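You operate a simulated robot arm through the tools that you are given. There is no shell and no other tool. Be economical: measure what you need, move in short steps, check, and stop when the job is done.

Carry out the task below with a simulated robot arm. There is one attempt and no reset: what you move stays moved.

JOB
Take the round brush and leave it on the gate key tag.

It is judged by the outcome, as a careful person would: the job done as asked, and still so three seconds after it is handed in. It fails if anything else is knocked over, pushed out of place, dropped, spilled or broken.

ROBOT AND FRAMES
A 6-joint arm with a two-finger parallel gripper, fixed in place. Base frame: the origin is at the foot of the arm, x ahead of it, y to its left, z up. Lengths are in cm, angles in rad, forces in N, time in s.
With the tool pointing down near the work surface it reaches from about 24 to 64 cm from the base axis. Its first joint turns from -1.152 to 1.152 rad. Payload 2.7 kg.
The TCP is the grasp point between the finger pads, 2.3 cm short of the fingertips. In the tool frame z runs along the fingers and y along their closing line. The gripper opens to 9.4 cm. The fingers are 3.8 cm wide and 1 cm thick; the gripper's body (5.4 by 9.6 cm) begins 3.9 cm behind the TCP.
Orientation is that of the tool frame in the base frame, as [roll, pitch, yaw] about the fixed x, y, z axes, in that order (R = Rz(yaw) Ry(pitch) Rx(roll)). With the fingers straight down and closing along the base's y, the tool's x points along the base's -x, its y along +y and its z along -z.

CONTROLS
- The arm moves only by the tool jog_arm. Its argument "targets" is a list of rows, each an object of numbers (a shift or turn left out is 0, a gripper value left out holds the last): "x", "y", "z": the shift along the base's x, y, z in units of 30 mm (1.0 is 30 mm); "ax", "ay", "az": the turn, a rotation vector about the base's x, y, z in units of 5 degrees (1.0 is 5 degrees); "grip": the closure, from 0 (fully open) to 1 (shut). In form: [{"x": .., "y": .., "z": .., "ax": .., "ay": .., "az": .., "grip": ..}, ...]. A call has 1 to 8 rows; each row shifts and turns the commanded pose from where the row before left it. A call with a number of a shift or a turn outside -1 to 1 is refused whole. A row lasts 0.2 s, in which the tool goes at most 5 cm and 0.15 rad; a call with a longer step from one row to the next is refused whole, and so is a gripper value outside its range. A pose out of reach is approached as far as the arm can. The call stops where the force on the tool passes 40 N (or 10 N more than at its start, if that is more) or the arm is blocked; 0.2 s more then pass. The fingers move at their own pace (about 4.5 cm/s each) and stop on an object; they squeeze with about 28 N. The grip force told is the motor's: it shows also when the fingers shut on nothing. Time passes only in rows, and 0.2 s behind the last, so rows that do not move let the fingers close. It gives the time, the measured TCP pose, the force on the tool (base axes), the opening and the grip force at its end, in the units of the frame above (readings bear some noise).
- Cameras (640 x 400 px; columns grow to the right, rows downward): "scene" is fixed at [8.33, -47.16, 138.72]; the picture's right is [0.36, -0.93, 0.00], its down [-0.75, -0.29, -0.60] and it looks along [0.56, 0.21, -0.80] (base axes); focal length 346 px, centre (320, 200). "wrist" rides on the gripper at [8.6, 1.6, -7.5] in the tool frame; the picture's right is [-0.18, 0.98, 0.00], its down [-0.58, -0.11, -0.81] and it looks along [-0.79, -0.15, 0.59] (tool axes); focal length 243 px, centre (320, 200). There is no depth. A picture from a camera that has moved, and an enlarged one, comes with that camera's place and axes in the base frame and with its lens. The place of the scene camera against the robot may be out by one fixed shift of up to 1.2 cm in any direction.
- camera(camera): a new picture of that camera. It takes no simulated time.
- zoom(camera, box): a new picture of the part [left, top, right, bottom] of that camera's present view, enlarged. It takes no simulated time.
- close_job(): hands the job in; it is judged then, once.

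Work in short steps. Places have to be worked out from the pictures, the camera data and where the tool is seen: move nearer, look again, correct. Check each grasp and each placing, and mend what went wrong. You have 90 turns and 38 pictures in all, those below and enlarged ones among them. Open the gripper and draw the arm clear of the work before you hand the job in, unless the task says otherwise; then end with one line.

The tools are called after "Call:" by a JSON object that holds its "name" and its "arguments". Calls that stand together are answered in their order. jog_arm: Moves the arm, as the interface text tells. Its arguments: {"type":"object","properties":{"targets":{"type":"array"}},"required":["targets"]} The other tools are called the same way: camera (camera) takes a picture; zoom (camera, box) takes an enlarged picture of a part of a camera's view; close_job () hands the job in.

At the start:

```text
clock: 0.0
tcp_pos: [25.03, -31.71, 106.07]
orientation: [3.141, -0.001, 3.14]
force: [-0.5, 1.0, 0.0]
opening: 9.38
grip_force: 0.0
```

scene: 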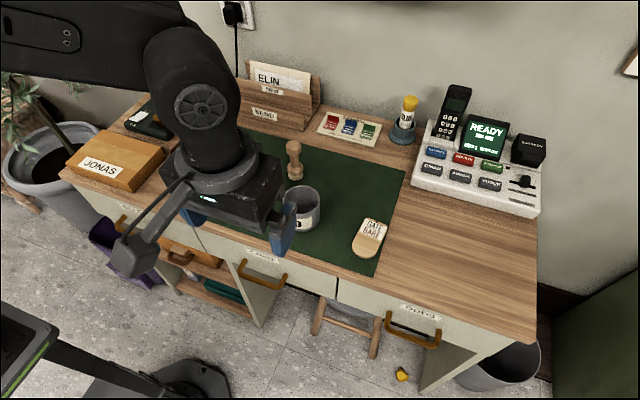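
wrist: 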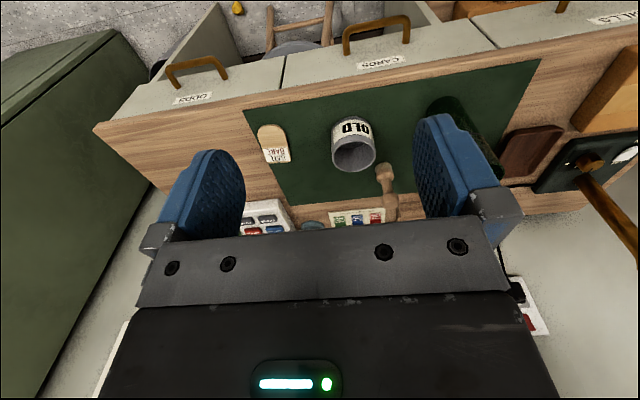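

I need to identify the round brush and the gate key tag, so I'll enlarge the parts of the two views where they seem to be.

Call:
{"name": "zoom", "arguments": {"camera": "scene", "box": [240, 60, 440, 280]}}

Call:
{"name": "zoom", "arguments": {"camera": "wrist", "box": [230, 60, 640, 260]}}

```text
1.82 times, centred on (340, 170) of scene
camera zoom: at [8.33, -47.16, 138.72], right [0.36, -0.93, 0.0], down [-0.75, -0.29, -0.6], along [0.56, 0.21, -0.8], focal length 629 px, centre (284, 254)
```

zoom: 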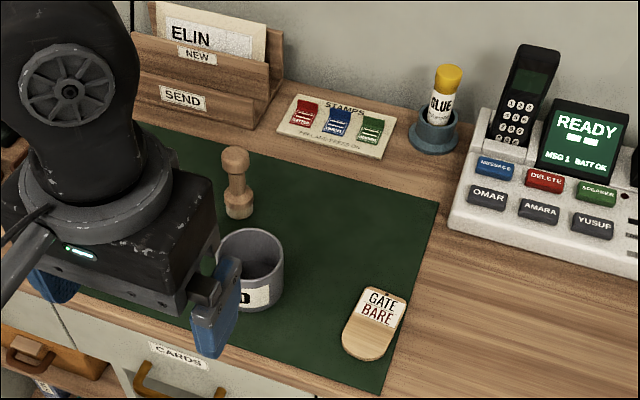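

```text
1.56 times, centred on (435, 160) of wrist
camera zoom: at [16.54, -30.03, 113.6], right [0.18, 0.98, 0.0], down [0.58, -0.11, 0.81], along [0.79, -0.15, -0.59], focal length 379 px, centre (140, 262)
```

zoom: 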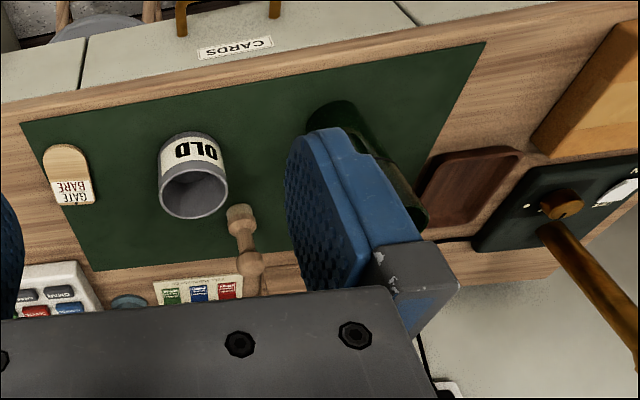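

The wrist view shows a dark green cylinder near (44, -12), half hidden by a finger. I'll shift the tool left at the same height for a clear look at that side.

Call:
{"name": "jog_arm", "arguments": {"targets": [{"y": 1}, {"y": 1}, {"y": 1}, {"y": 1}, {"y": 1}, {"y": 1}, {"y": 1}]}}

Call:
{"name": "camera", "arguments": {"camera": "wrist"}}

Call:
{"name": "camera", "arguments": {"camera": "scene"}}

```text
clock: 1.6
tcp_pos: [25.35, -10.62, 106.15]
orientation: [-3.141, -0.001, 3.14]
force: [0.2, 0.0, 0.5]
opening: 9.39
grip_force: 0.0
```

```text
33 pictures are left
camera wrist: at [16.75, -8.84, 113.58], right [0.19, 0.98, 0.0], down [0.58, -0.11, 0.81], along [0.79, -0.15, -0.59], focal length 243 px, centre (320, 200)
```

wrist: 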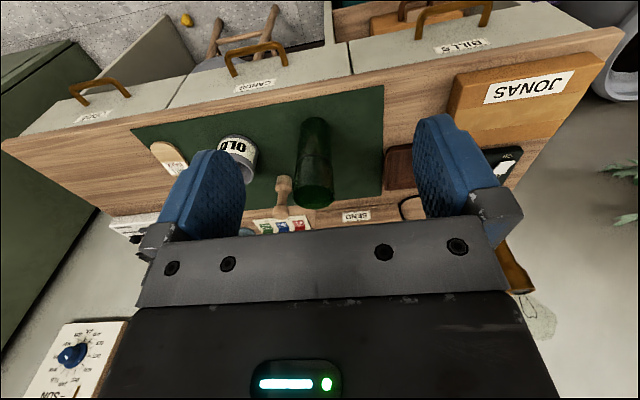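

```text
32 pictures are left
```

scene: 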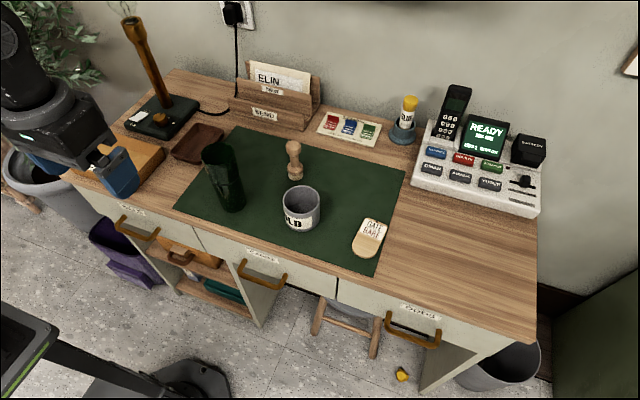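

The cylinder stands upright and looks like a vase or a tumbler. I'll enlarge both views to look for the brush, including inside containers.

Call:
{"name": "zoom", "arguments": {"camera": "scene", "box": [160, 110, 340, 250]}}

Call:
{"name": "zoom", "arguments": {"camera": "wrist", "box": [220, 90, 420, 240]}}

Call:
{"name": "zoom", "arguments": {"camera": "scene", "box": [60, 60, 260, 310]}}

```text
2.86 times, centred on (250, 180) of scene
camera zoom: at [8.33, -47.16, 138.72], right [0.36, -0.93, 0.0], down [-0.75, -0.29, -0.6], along [0.56, 0.21, -0.8], focal length 989 px, centre (520, 257)
```

zoom: 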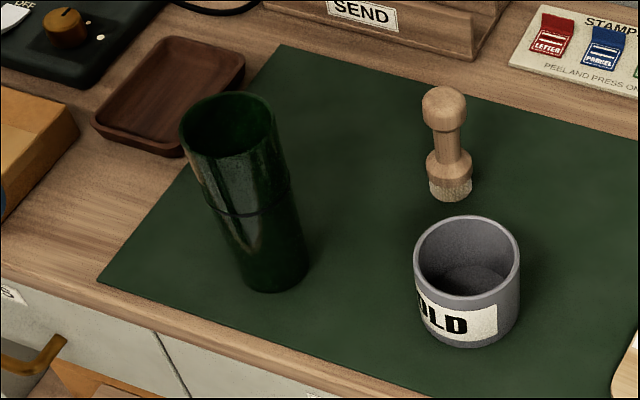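

```text
2.67 times, centred on (320, 165) of wrist
camera zoom: at [16.75, -8.84, 113.58], right [0.19, 0.98, 0.0], down [0.58, -0.11, 0.81], along [0.79, -0.15, -0.59], focal length 647 px, centre (320, 293)
```

zoom: 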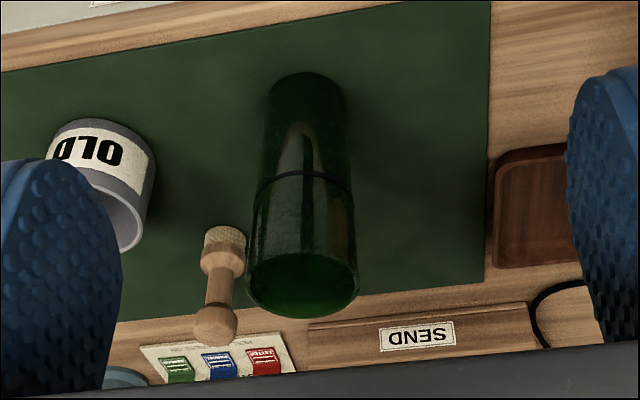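

```text
1.60 times, centred on (160, 185) of scene
camera zoom: at [8.33, -47.16, 138.72], right [0.36, -0.93, 0.0], down [-0.75, -0.29, -0.6], along [0.56, 0.21, -0.8], focal length 554 px, centre (576, 224)
```

zoom: 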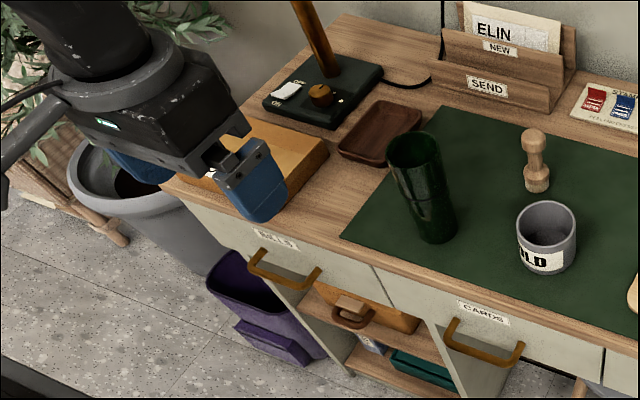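

The wooden dumbbell shape has pale bristles on its base, so it is the round brush. It stands upright at about (55, -24), with its top near z 88; the tall green vase is near (42, -15) and tops out near z 95.5. I'll come closer to the brush while staying high, then look again.

Call:
{"name": "jog_arm", "arguments": {"targets": [{"y": -1}, {"y": -1, "x": 0.8}, {"y": -1, "x": 1}, {"y": -1, "x": 1}, {"y": -0.4, "x": 1}, {"x": 1}, {"x": 1}, {"x": 0.8}]}}

Call:
{"name": "camera", "arguments": {"camera": "wrist"}}

Call:
{"name": "camera", "arguments": {"camera": "scene"}}

```text
clock: 3.4
tcp_pos: [45.08, -23.82, 106.05]
orientation: [3.141, -0.002, -3.141]
force: [-0.6, -0.3, 0.8]
opening: 9.39
grip_force: 0.2
```

```text
28 pictures are left
camera wrist: at [36.41, -22.22, 113.62], right [0.18, 0.98, 0.0], down [0.58, -0.11, 0.81], along [0.79, -0.15, -0.59], focal length 243 px, centre (320, 200)
```

wrist: 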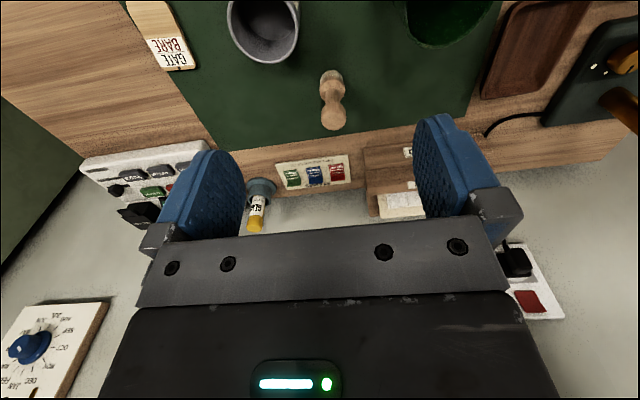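

```text
27 pictures are left
```

scene: 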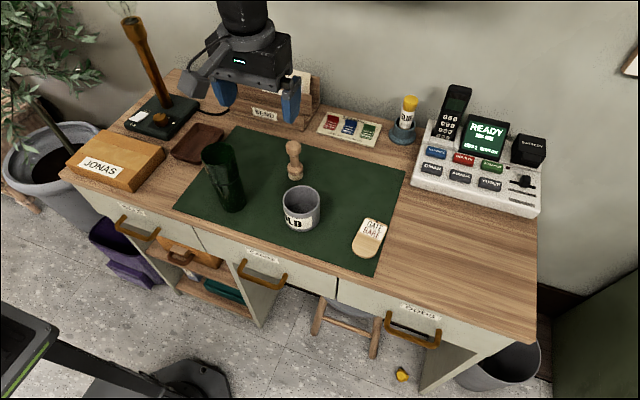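

The two wrist fixes agree: the brush axis is at about (54.7, -23.9). I'll move over it, stay above it at TCP z 94, and check the alignment.

Call:
{"name": "jog_arm", "arguments": {"targets": [{"x": 1}, {"x": 1}, {"x": 1}, {"x": 0.2, "z": -1}, {"z": -1}, {"z": -1}, {"z": -1}]}}

Call:
{"name": "camera", "arguments": {"camera": "wrist"}}

Call:
{"name": "camera", "arguments": {"camera": "scene"}}

```text
clock: 5.0
tcp_pos: [54.81, -23.93, 93.93]
orientation: [3.141, 0.0, 3.141]
force: [0.3, 0.7, -0.2]
opening: 9.42
grip_force: 0.1
```

```text
26 pictures are left
camera wrist: at [46.2, -22.22, 101.56], right [0.18, 0.98, 0.0], down [0.58, -0.11, 0.81], along [0.79, -0.15, -0.59], focal length 243 px, centre (320, 200)
```

wrist: 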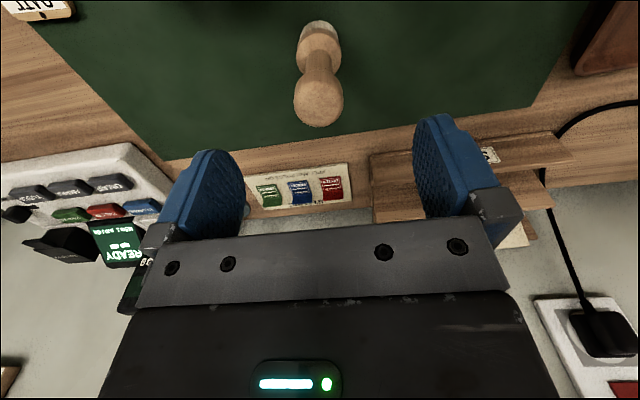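

```text
25 pictures are left
```

scene: 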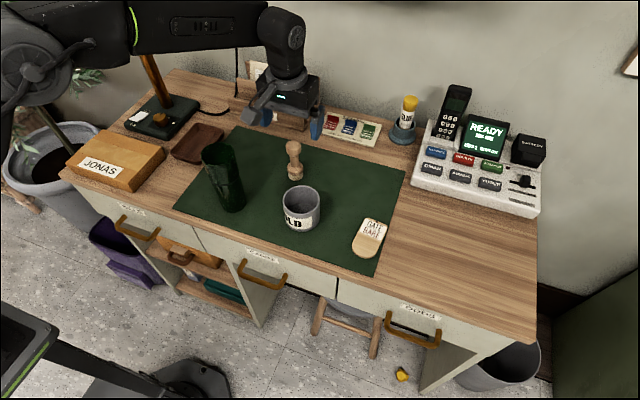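

The brush sits between the fingers, the forearm is well above the vase, and the wrist fix again gives about (54.7, -23.9). I'll descend to z ≈ 85.5, which puts the pads on the knob and neck.

Call:
{"name": "jog_arm", "arguments": {"targets": [{"z": -0.7}, {"z": -0.7}, {"z": -0.7}, {"z": -0.6}]}}

Call:
{"name": "camera", "arguments": {"camera": "wrist"}}

Call:
{"name": "zoom", "arguments": {"camera": "scene", "box": [220, 80, 380, 200]}}

```text
clock: 6.0
tcp_pos: [54.61, -23.97, 85.88]
orientation: [3.141, 0.002, 3.141]
force: [0.8, 0.0, 0.1]
opening: 9.41
grip_force: 0.0
```

```text
24 pictures are left
camera wrist: at [46.05, -22.29, 93.35], right [0.18, 0.98, 0.0], down [0.58, -0.11, 0.81], along [0.79, -0.15, -0.59], focal length 243 px, centre (320, 200)
```

wrist: 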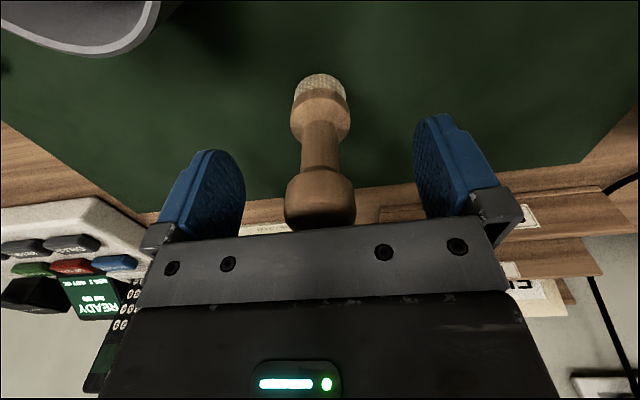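

```text
3.33 times, centred on (300, 140) of scene
camera zoom: at [8.33, -47.16, 138.72], right [0.36, -0.93, 0.0], down [-0.75, -0.29, -0.6], along [0.56, 0.21, -0.8], focal length 1154 px, centre (387, 400)
```

zoom: 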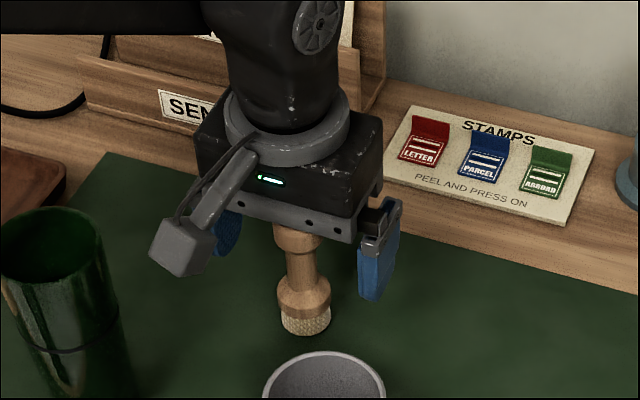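

The knob and neck are centred between the pads with no contact force, so I'll close the gripper.

Call:
{"name": "jog_arm", "arguments": {"targets": [{"grip": 1}, {"grip": 1}, {"grip": 1}, {"grip": 1}, {"grip": 1}, {"grip": 1}]}}

```text
clock: 7.4
tcp_pos: [54.8, -23.9, 85.85]
orientation: [-3.141, 0.001, -3.141]
force: [-0.5, 0.4, -0.3]
opening: 3.07
grip_force: 28.1
```

It's gripped at an opening of 3.07 cm with 28 N. I'll lift straight up and check.

Call:
{"name": "jog_arm", "arguments": {"targets": [{"z": 0.5}, {"z": 1}, {"z": 1}, {"z": 1}, {"z": 1}]}}

Call:
{"name": "camera", "arguments": {"camera": "wrist"}}

```text
clock: 8.6
tcp_pos: [54.34, -23.81, 99.59]
orientation: [-3.141, 0.0, -3.141]
force: [0.3, -0.5, -0.4]
opening: 3.11
grip_force: 28.0
```

```text
22 pictures are left
camera wrist: at [45.81, -22.19, 107.1], right [0.18, 0.98, 0.0], down [0.58, -0.11, 0.81], along [0.79, -0.15, -0.59], focal length 243 px, centre (320, 200)
```

wrist: 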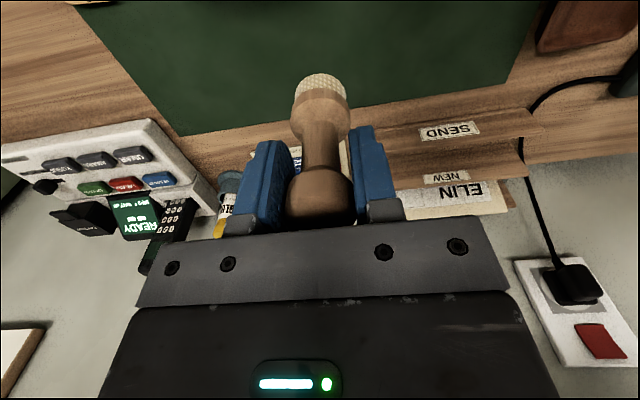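

The brush is held upright. I'll carry it to a point short of the tag, at about (37, -44), where the wrist camera can see the tag.

Call:
{"name": "jog_arm", "arguments": {"targets": [{"x": -0.85, "y": -0.96}, {"x": -0.85, "y": -0.96}, {"x": -0.85, "y": -0.96}, {"x": -0.85, "y": -0.96}, {"x": -0.85, "y": -0.96}, {"x": -0.85, "y": -0.96}, {"x": -0.85, "y": -0.96}]}}

Call:
{"name": "camera", "arguments": {"camera": "wrist"}}

Call:
{"name": "zoom", "arguments": {"camera": "scene", "box": [300, 180, 440, 280]}}

```text
clock: 10.2
tcp_pos: [36.6, -44.05, 99.53]
orientation: [-3.141, 0.001, 3.14]
force: [-0.2, 0.2, 0.4]
opening: 3.09
grip_force: 28.2
```

```text
21 pictures are left
camera wrist: at [28.06, -42.35, 107.11], right [0.18, 0.98, 0.0], down [0.58, -0.11, 0.81], along [0.79, -0.15, -0.59], focal length 243 px, centre (320, 200)
```

wrist: 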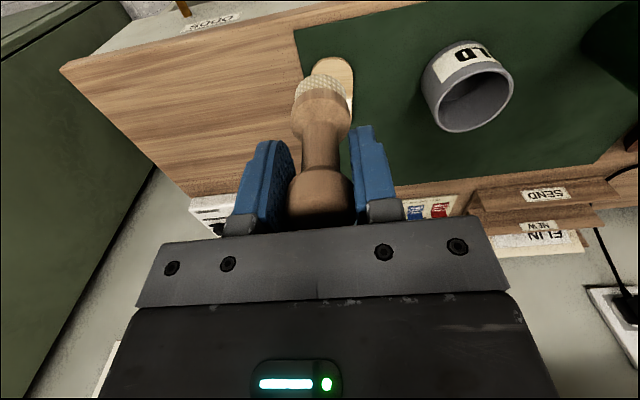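

```text
4.00 times, centred on (370, 230) of scene
camera zoom: at [8.33, -47.16, 138.72], right [0.36, -0.93, 0.0], down [-0.75, -0.29, -0.6], along [0.56, 0.21, -0.8], focal length 1384 px, centre (120, 80)
```

zoom: 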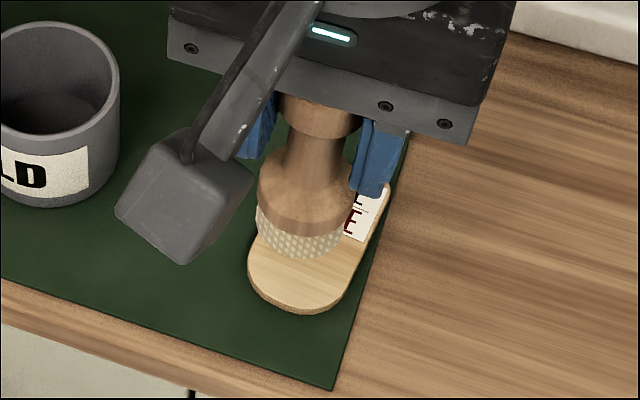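

The tag is thin and runs from about (40.1, -43.3) to (48.9, -44.2), with its bare wood on the near half. I'll move over (42.9, -43.7), lower to about 1.5 cm above contact, and check.

Call:
{"name": "jog_arm", "arguments": {"targets": [{"x": 1, "y": 0.1}, {"x": 1.0}, {"x": 0.1, "z": -0.8}, {"z": -1}, {"z": -1}, {"z": -0.9}]}}

Call:
{"name": "camera", "arguments": {"camera": "wrist"}}

Call:
{"name": "zoom", "arguments": {"camera": "scene", "box": [300, 180, 440, 280]}}

```text
clock: 11.6
tcp_pos: [43.03, -43.72, 88.12]
orientation: [-3.142, 0.0, 3.142]
force: [0.8, -0.5, -1.2]
opening: 3.07
grip_force: 27.1
```

```text
19 pictures are left
camera wrist: at [34.48, -42.13, 95.76], right [0.18, 0.98, 0.0], down [0.58, -0.11, 0.81], along [0.79, -0.15, -0.59], focal length 243 px, centre (320, 200)
```

wrist: 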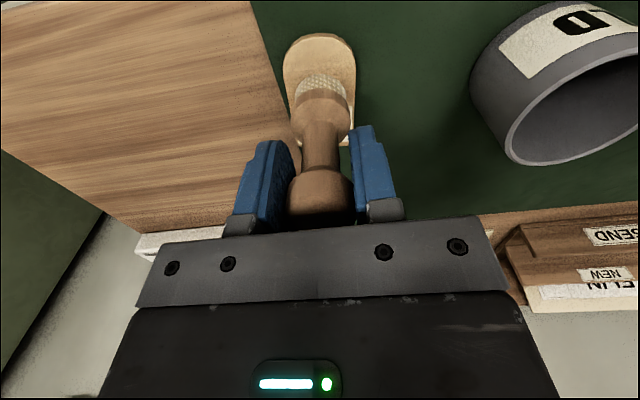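

```text
4.00 times, centred on (370, 230) of scene
camera zoom: at [8.33, -47.16, 138.72], right [0.36, -0.93, 0.0], down [-0.75, -0.29, -0.6], along [0.56, 0.21, -0.8], focal length 1384 px, centre (120, 80)
```

zoom: 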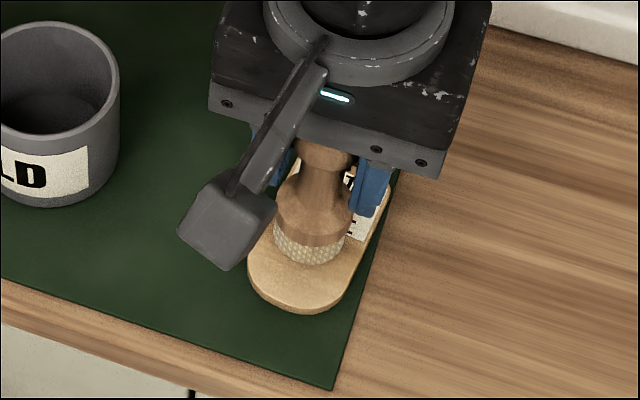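

The brush is centred across the tag and its base is about 1.5 cm above it. I'll lower it in small steps and watch the vertical force.

Call:
{"name": "jog_arm", "arguments": {"targets": [{"z": -0.2}, {"z": -0.15}, {"z": 0}]}}

```text
clock: 12.4
tcp_pos: [43.01, -43.78, 87.26]
orientation: [-3.141, -0.001, 3.141]
force: [1.0, 0.1, -1.3]
opening: 3.1
grip_force: 27.6
```

No contact yet, so I'll keep going in smaller steps.

Call:
{"name": "jog_arm", "arguments": {"targets": [{"z": -0.1}, {"z": -0.05}, {"z": 0}]}}

```text
clock: 13.2
tcp_pos: [42.93, -43.69, 86.77]
orientation: [-3.141, 0.0, 3.141]
force: [0.1, 0.0, -0.4]
opening: 3.1
grip_force: 28.0
```

Still no vertical force; the next small step down should come close to touching.

Call:
{"name": "jog_arm", "arguments": {"targets": [{"z": -0.05}, {"z": -0.04}, {"z": 0}]}}

Call:
{"name": "zoom", "arguments": {"camera": "scene", "box": [330, 200, 410, 260]}}

```text
clock: 14.0
tcp_pos: [42.99, -43.83, 86.48]
orientation: [3.141, -0.001, 3.141]
force: [-0.7, 0.0, 0.0]
opening: 3.08
grip_force: 28.1
```

```text
6.67 times, centred on (370, 230) of scene
camera zoom: at [8.33, -47.16, 138.72], right [0.36, -0.93, 0.0], down [-0.75, -0.29, -0.6], along [0.56, 0.21, -0.8], focal length 2307 px, centre (-13, 0)
```

zoom: 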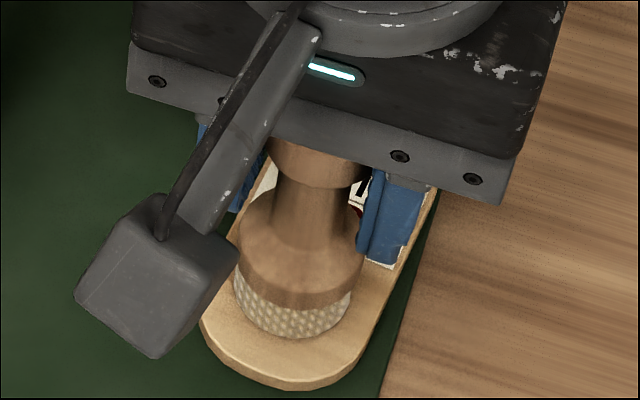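

Very close now and still no contact force, so I'll creep down further.

Call:
{"name": "jog_arm", "arguments": {"targets": [{"z": -0.04}, {"z": 0}, {"z": -0.04}, {"z": 0}]}}

```text
clock: 15.0
tcp_pos: [42.9, -43.7, 86.52]
orientation: [-3.137, 0.002, 3.141]
force: [-2.0, 1.3, 12.9]
opening: 3.08
grip_force: 27.9
```

Contact at about 13 N: the brush is resting on the tag. I'll ease up about 1.2 mm to relieve the load, then open gradually.

Call:
{"name": "jog_arm", "arguments": {"targets": [{"z": 0.04}, {"z": 0}, {"grip": 0.6}, {"grip": 0.5}, {"grip": 0.3}, {"grip": 0.1}, {"grip": 0.0}, {"grip": 0.0}]}}

Call:
{"name": "camera", "arguments": {"camera": "wrist"}}

```text
clock: 16.8
tcp_pos: [42.94, -43.7, 86.54]
orientation: [-3.14, 0.001, -3.141]
force: [-0.4, 0.9, -0.2]
opening: 9.39
grip_force: 0.2
```

```text
16 pictures are left
camera wrist: at [34.33, -42.06, 94.0], right [0.18, 0.98, 0.0], down [0.58, -0.11, 0.81], along [0.79, -0.15, -0.59], focal length 243 px, centre (320, 200)
```

wrist: 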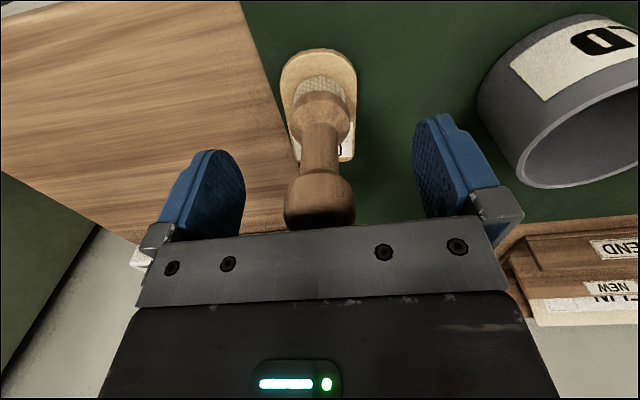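

The brush is standing upright on the tag and is free of the fingers. I'll rise straight up and then draw back.

Call:
{"name": "jog_arm", "arguments": {"targets": [{"z": 0.5}, {"z": 1}, {"z": 1}, {"z": 1}, {"z": 1}, {"z": 1}]}}

Call:
{"name": "jog_arm", "arguments": {"targets": [{"x": -1}, {"x": -1, "y": 0.5}, {"x": -1, "y": 1}, {"x": -1, "y": 1}, {"x": -0.5, "y": 1}, {"y": 1}, {}]}}

Call:
{"name": "camera", "arguments": {"camera": "scene"}}

Call:
{"name": "zoom", "arguments": {"camera": "scene", "box": [260, 160, 440, 280]}}

```text
clock: 18.2
tcp_pos: [42.88, -43.93, 103.01]
orientation: [3.14, -0.001, 3.142]
force: [-0.6, 0.6, 0.0]
opening: 9.4
grip_force: 0.1
```

```text
clock: 19.8
tcp_pos: [29.33, -30.32, 103.08]
orientation: [-3.14, 0.001, 3.141]
force: [0.1, 0.2, -0.1]
opening: 9.39
grip_force: 0.0
```

```text
15 pictures are left
```

scene: 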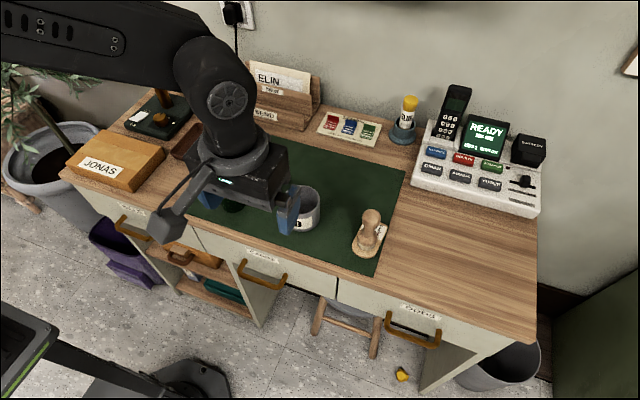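

```text
3.33 times, centred on (350, 220) of scene
camera zoom: at [8.33, -47.16, 138.72], right [0.36, -0.93, 0.0], down [-0.75, -0.29, -0.6], along [0.56, 0.21, -0.8], focal length 1154 px, centre (220, 133)
```

zoom: 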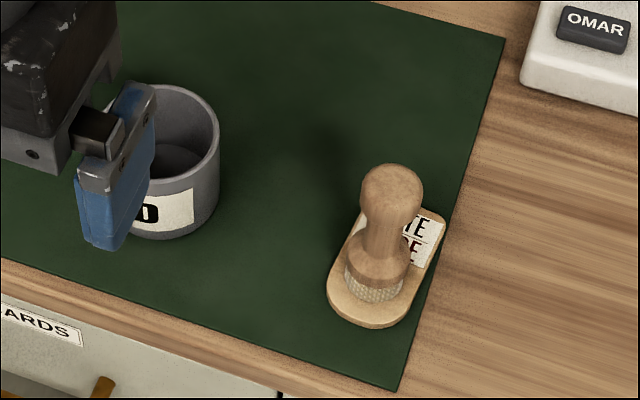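

The brush stands upright on the gate key tag, the tag and the mug look unmoved, and the arm is clear with the gripper open. I'll hand the job in.

Call:
{"name": "close_job", "arguments": {}}

```text
The job is handed in.
```

The round brush is standing upright on the gate key tag. I saw nothing else moved, and the arm is drawn clear with the gripper open.
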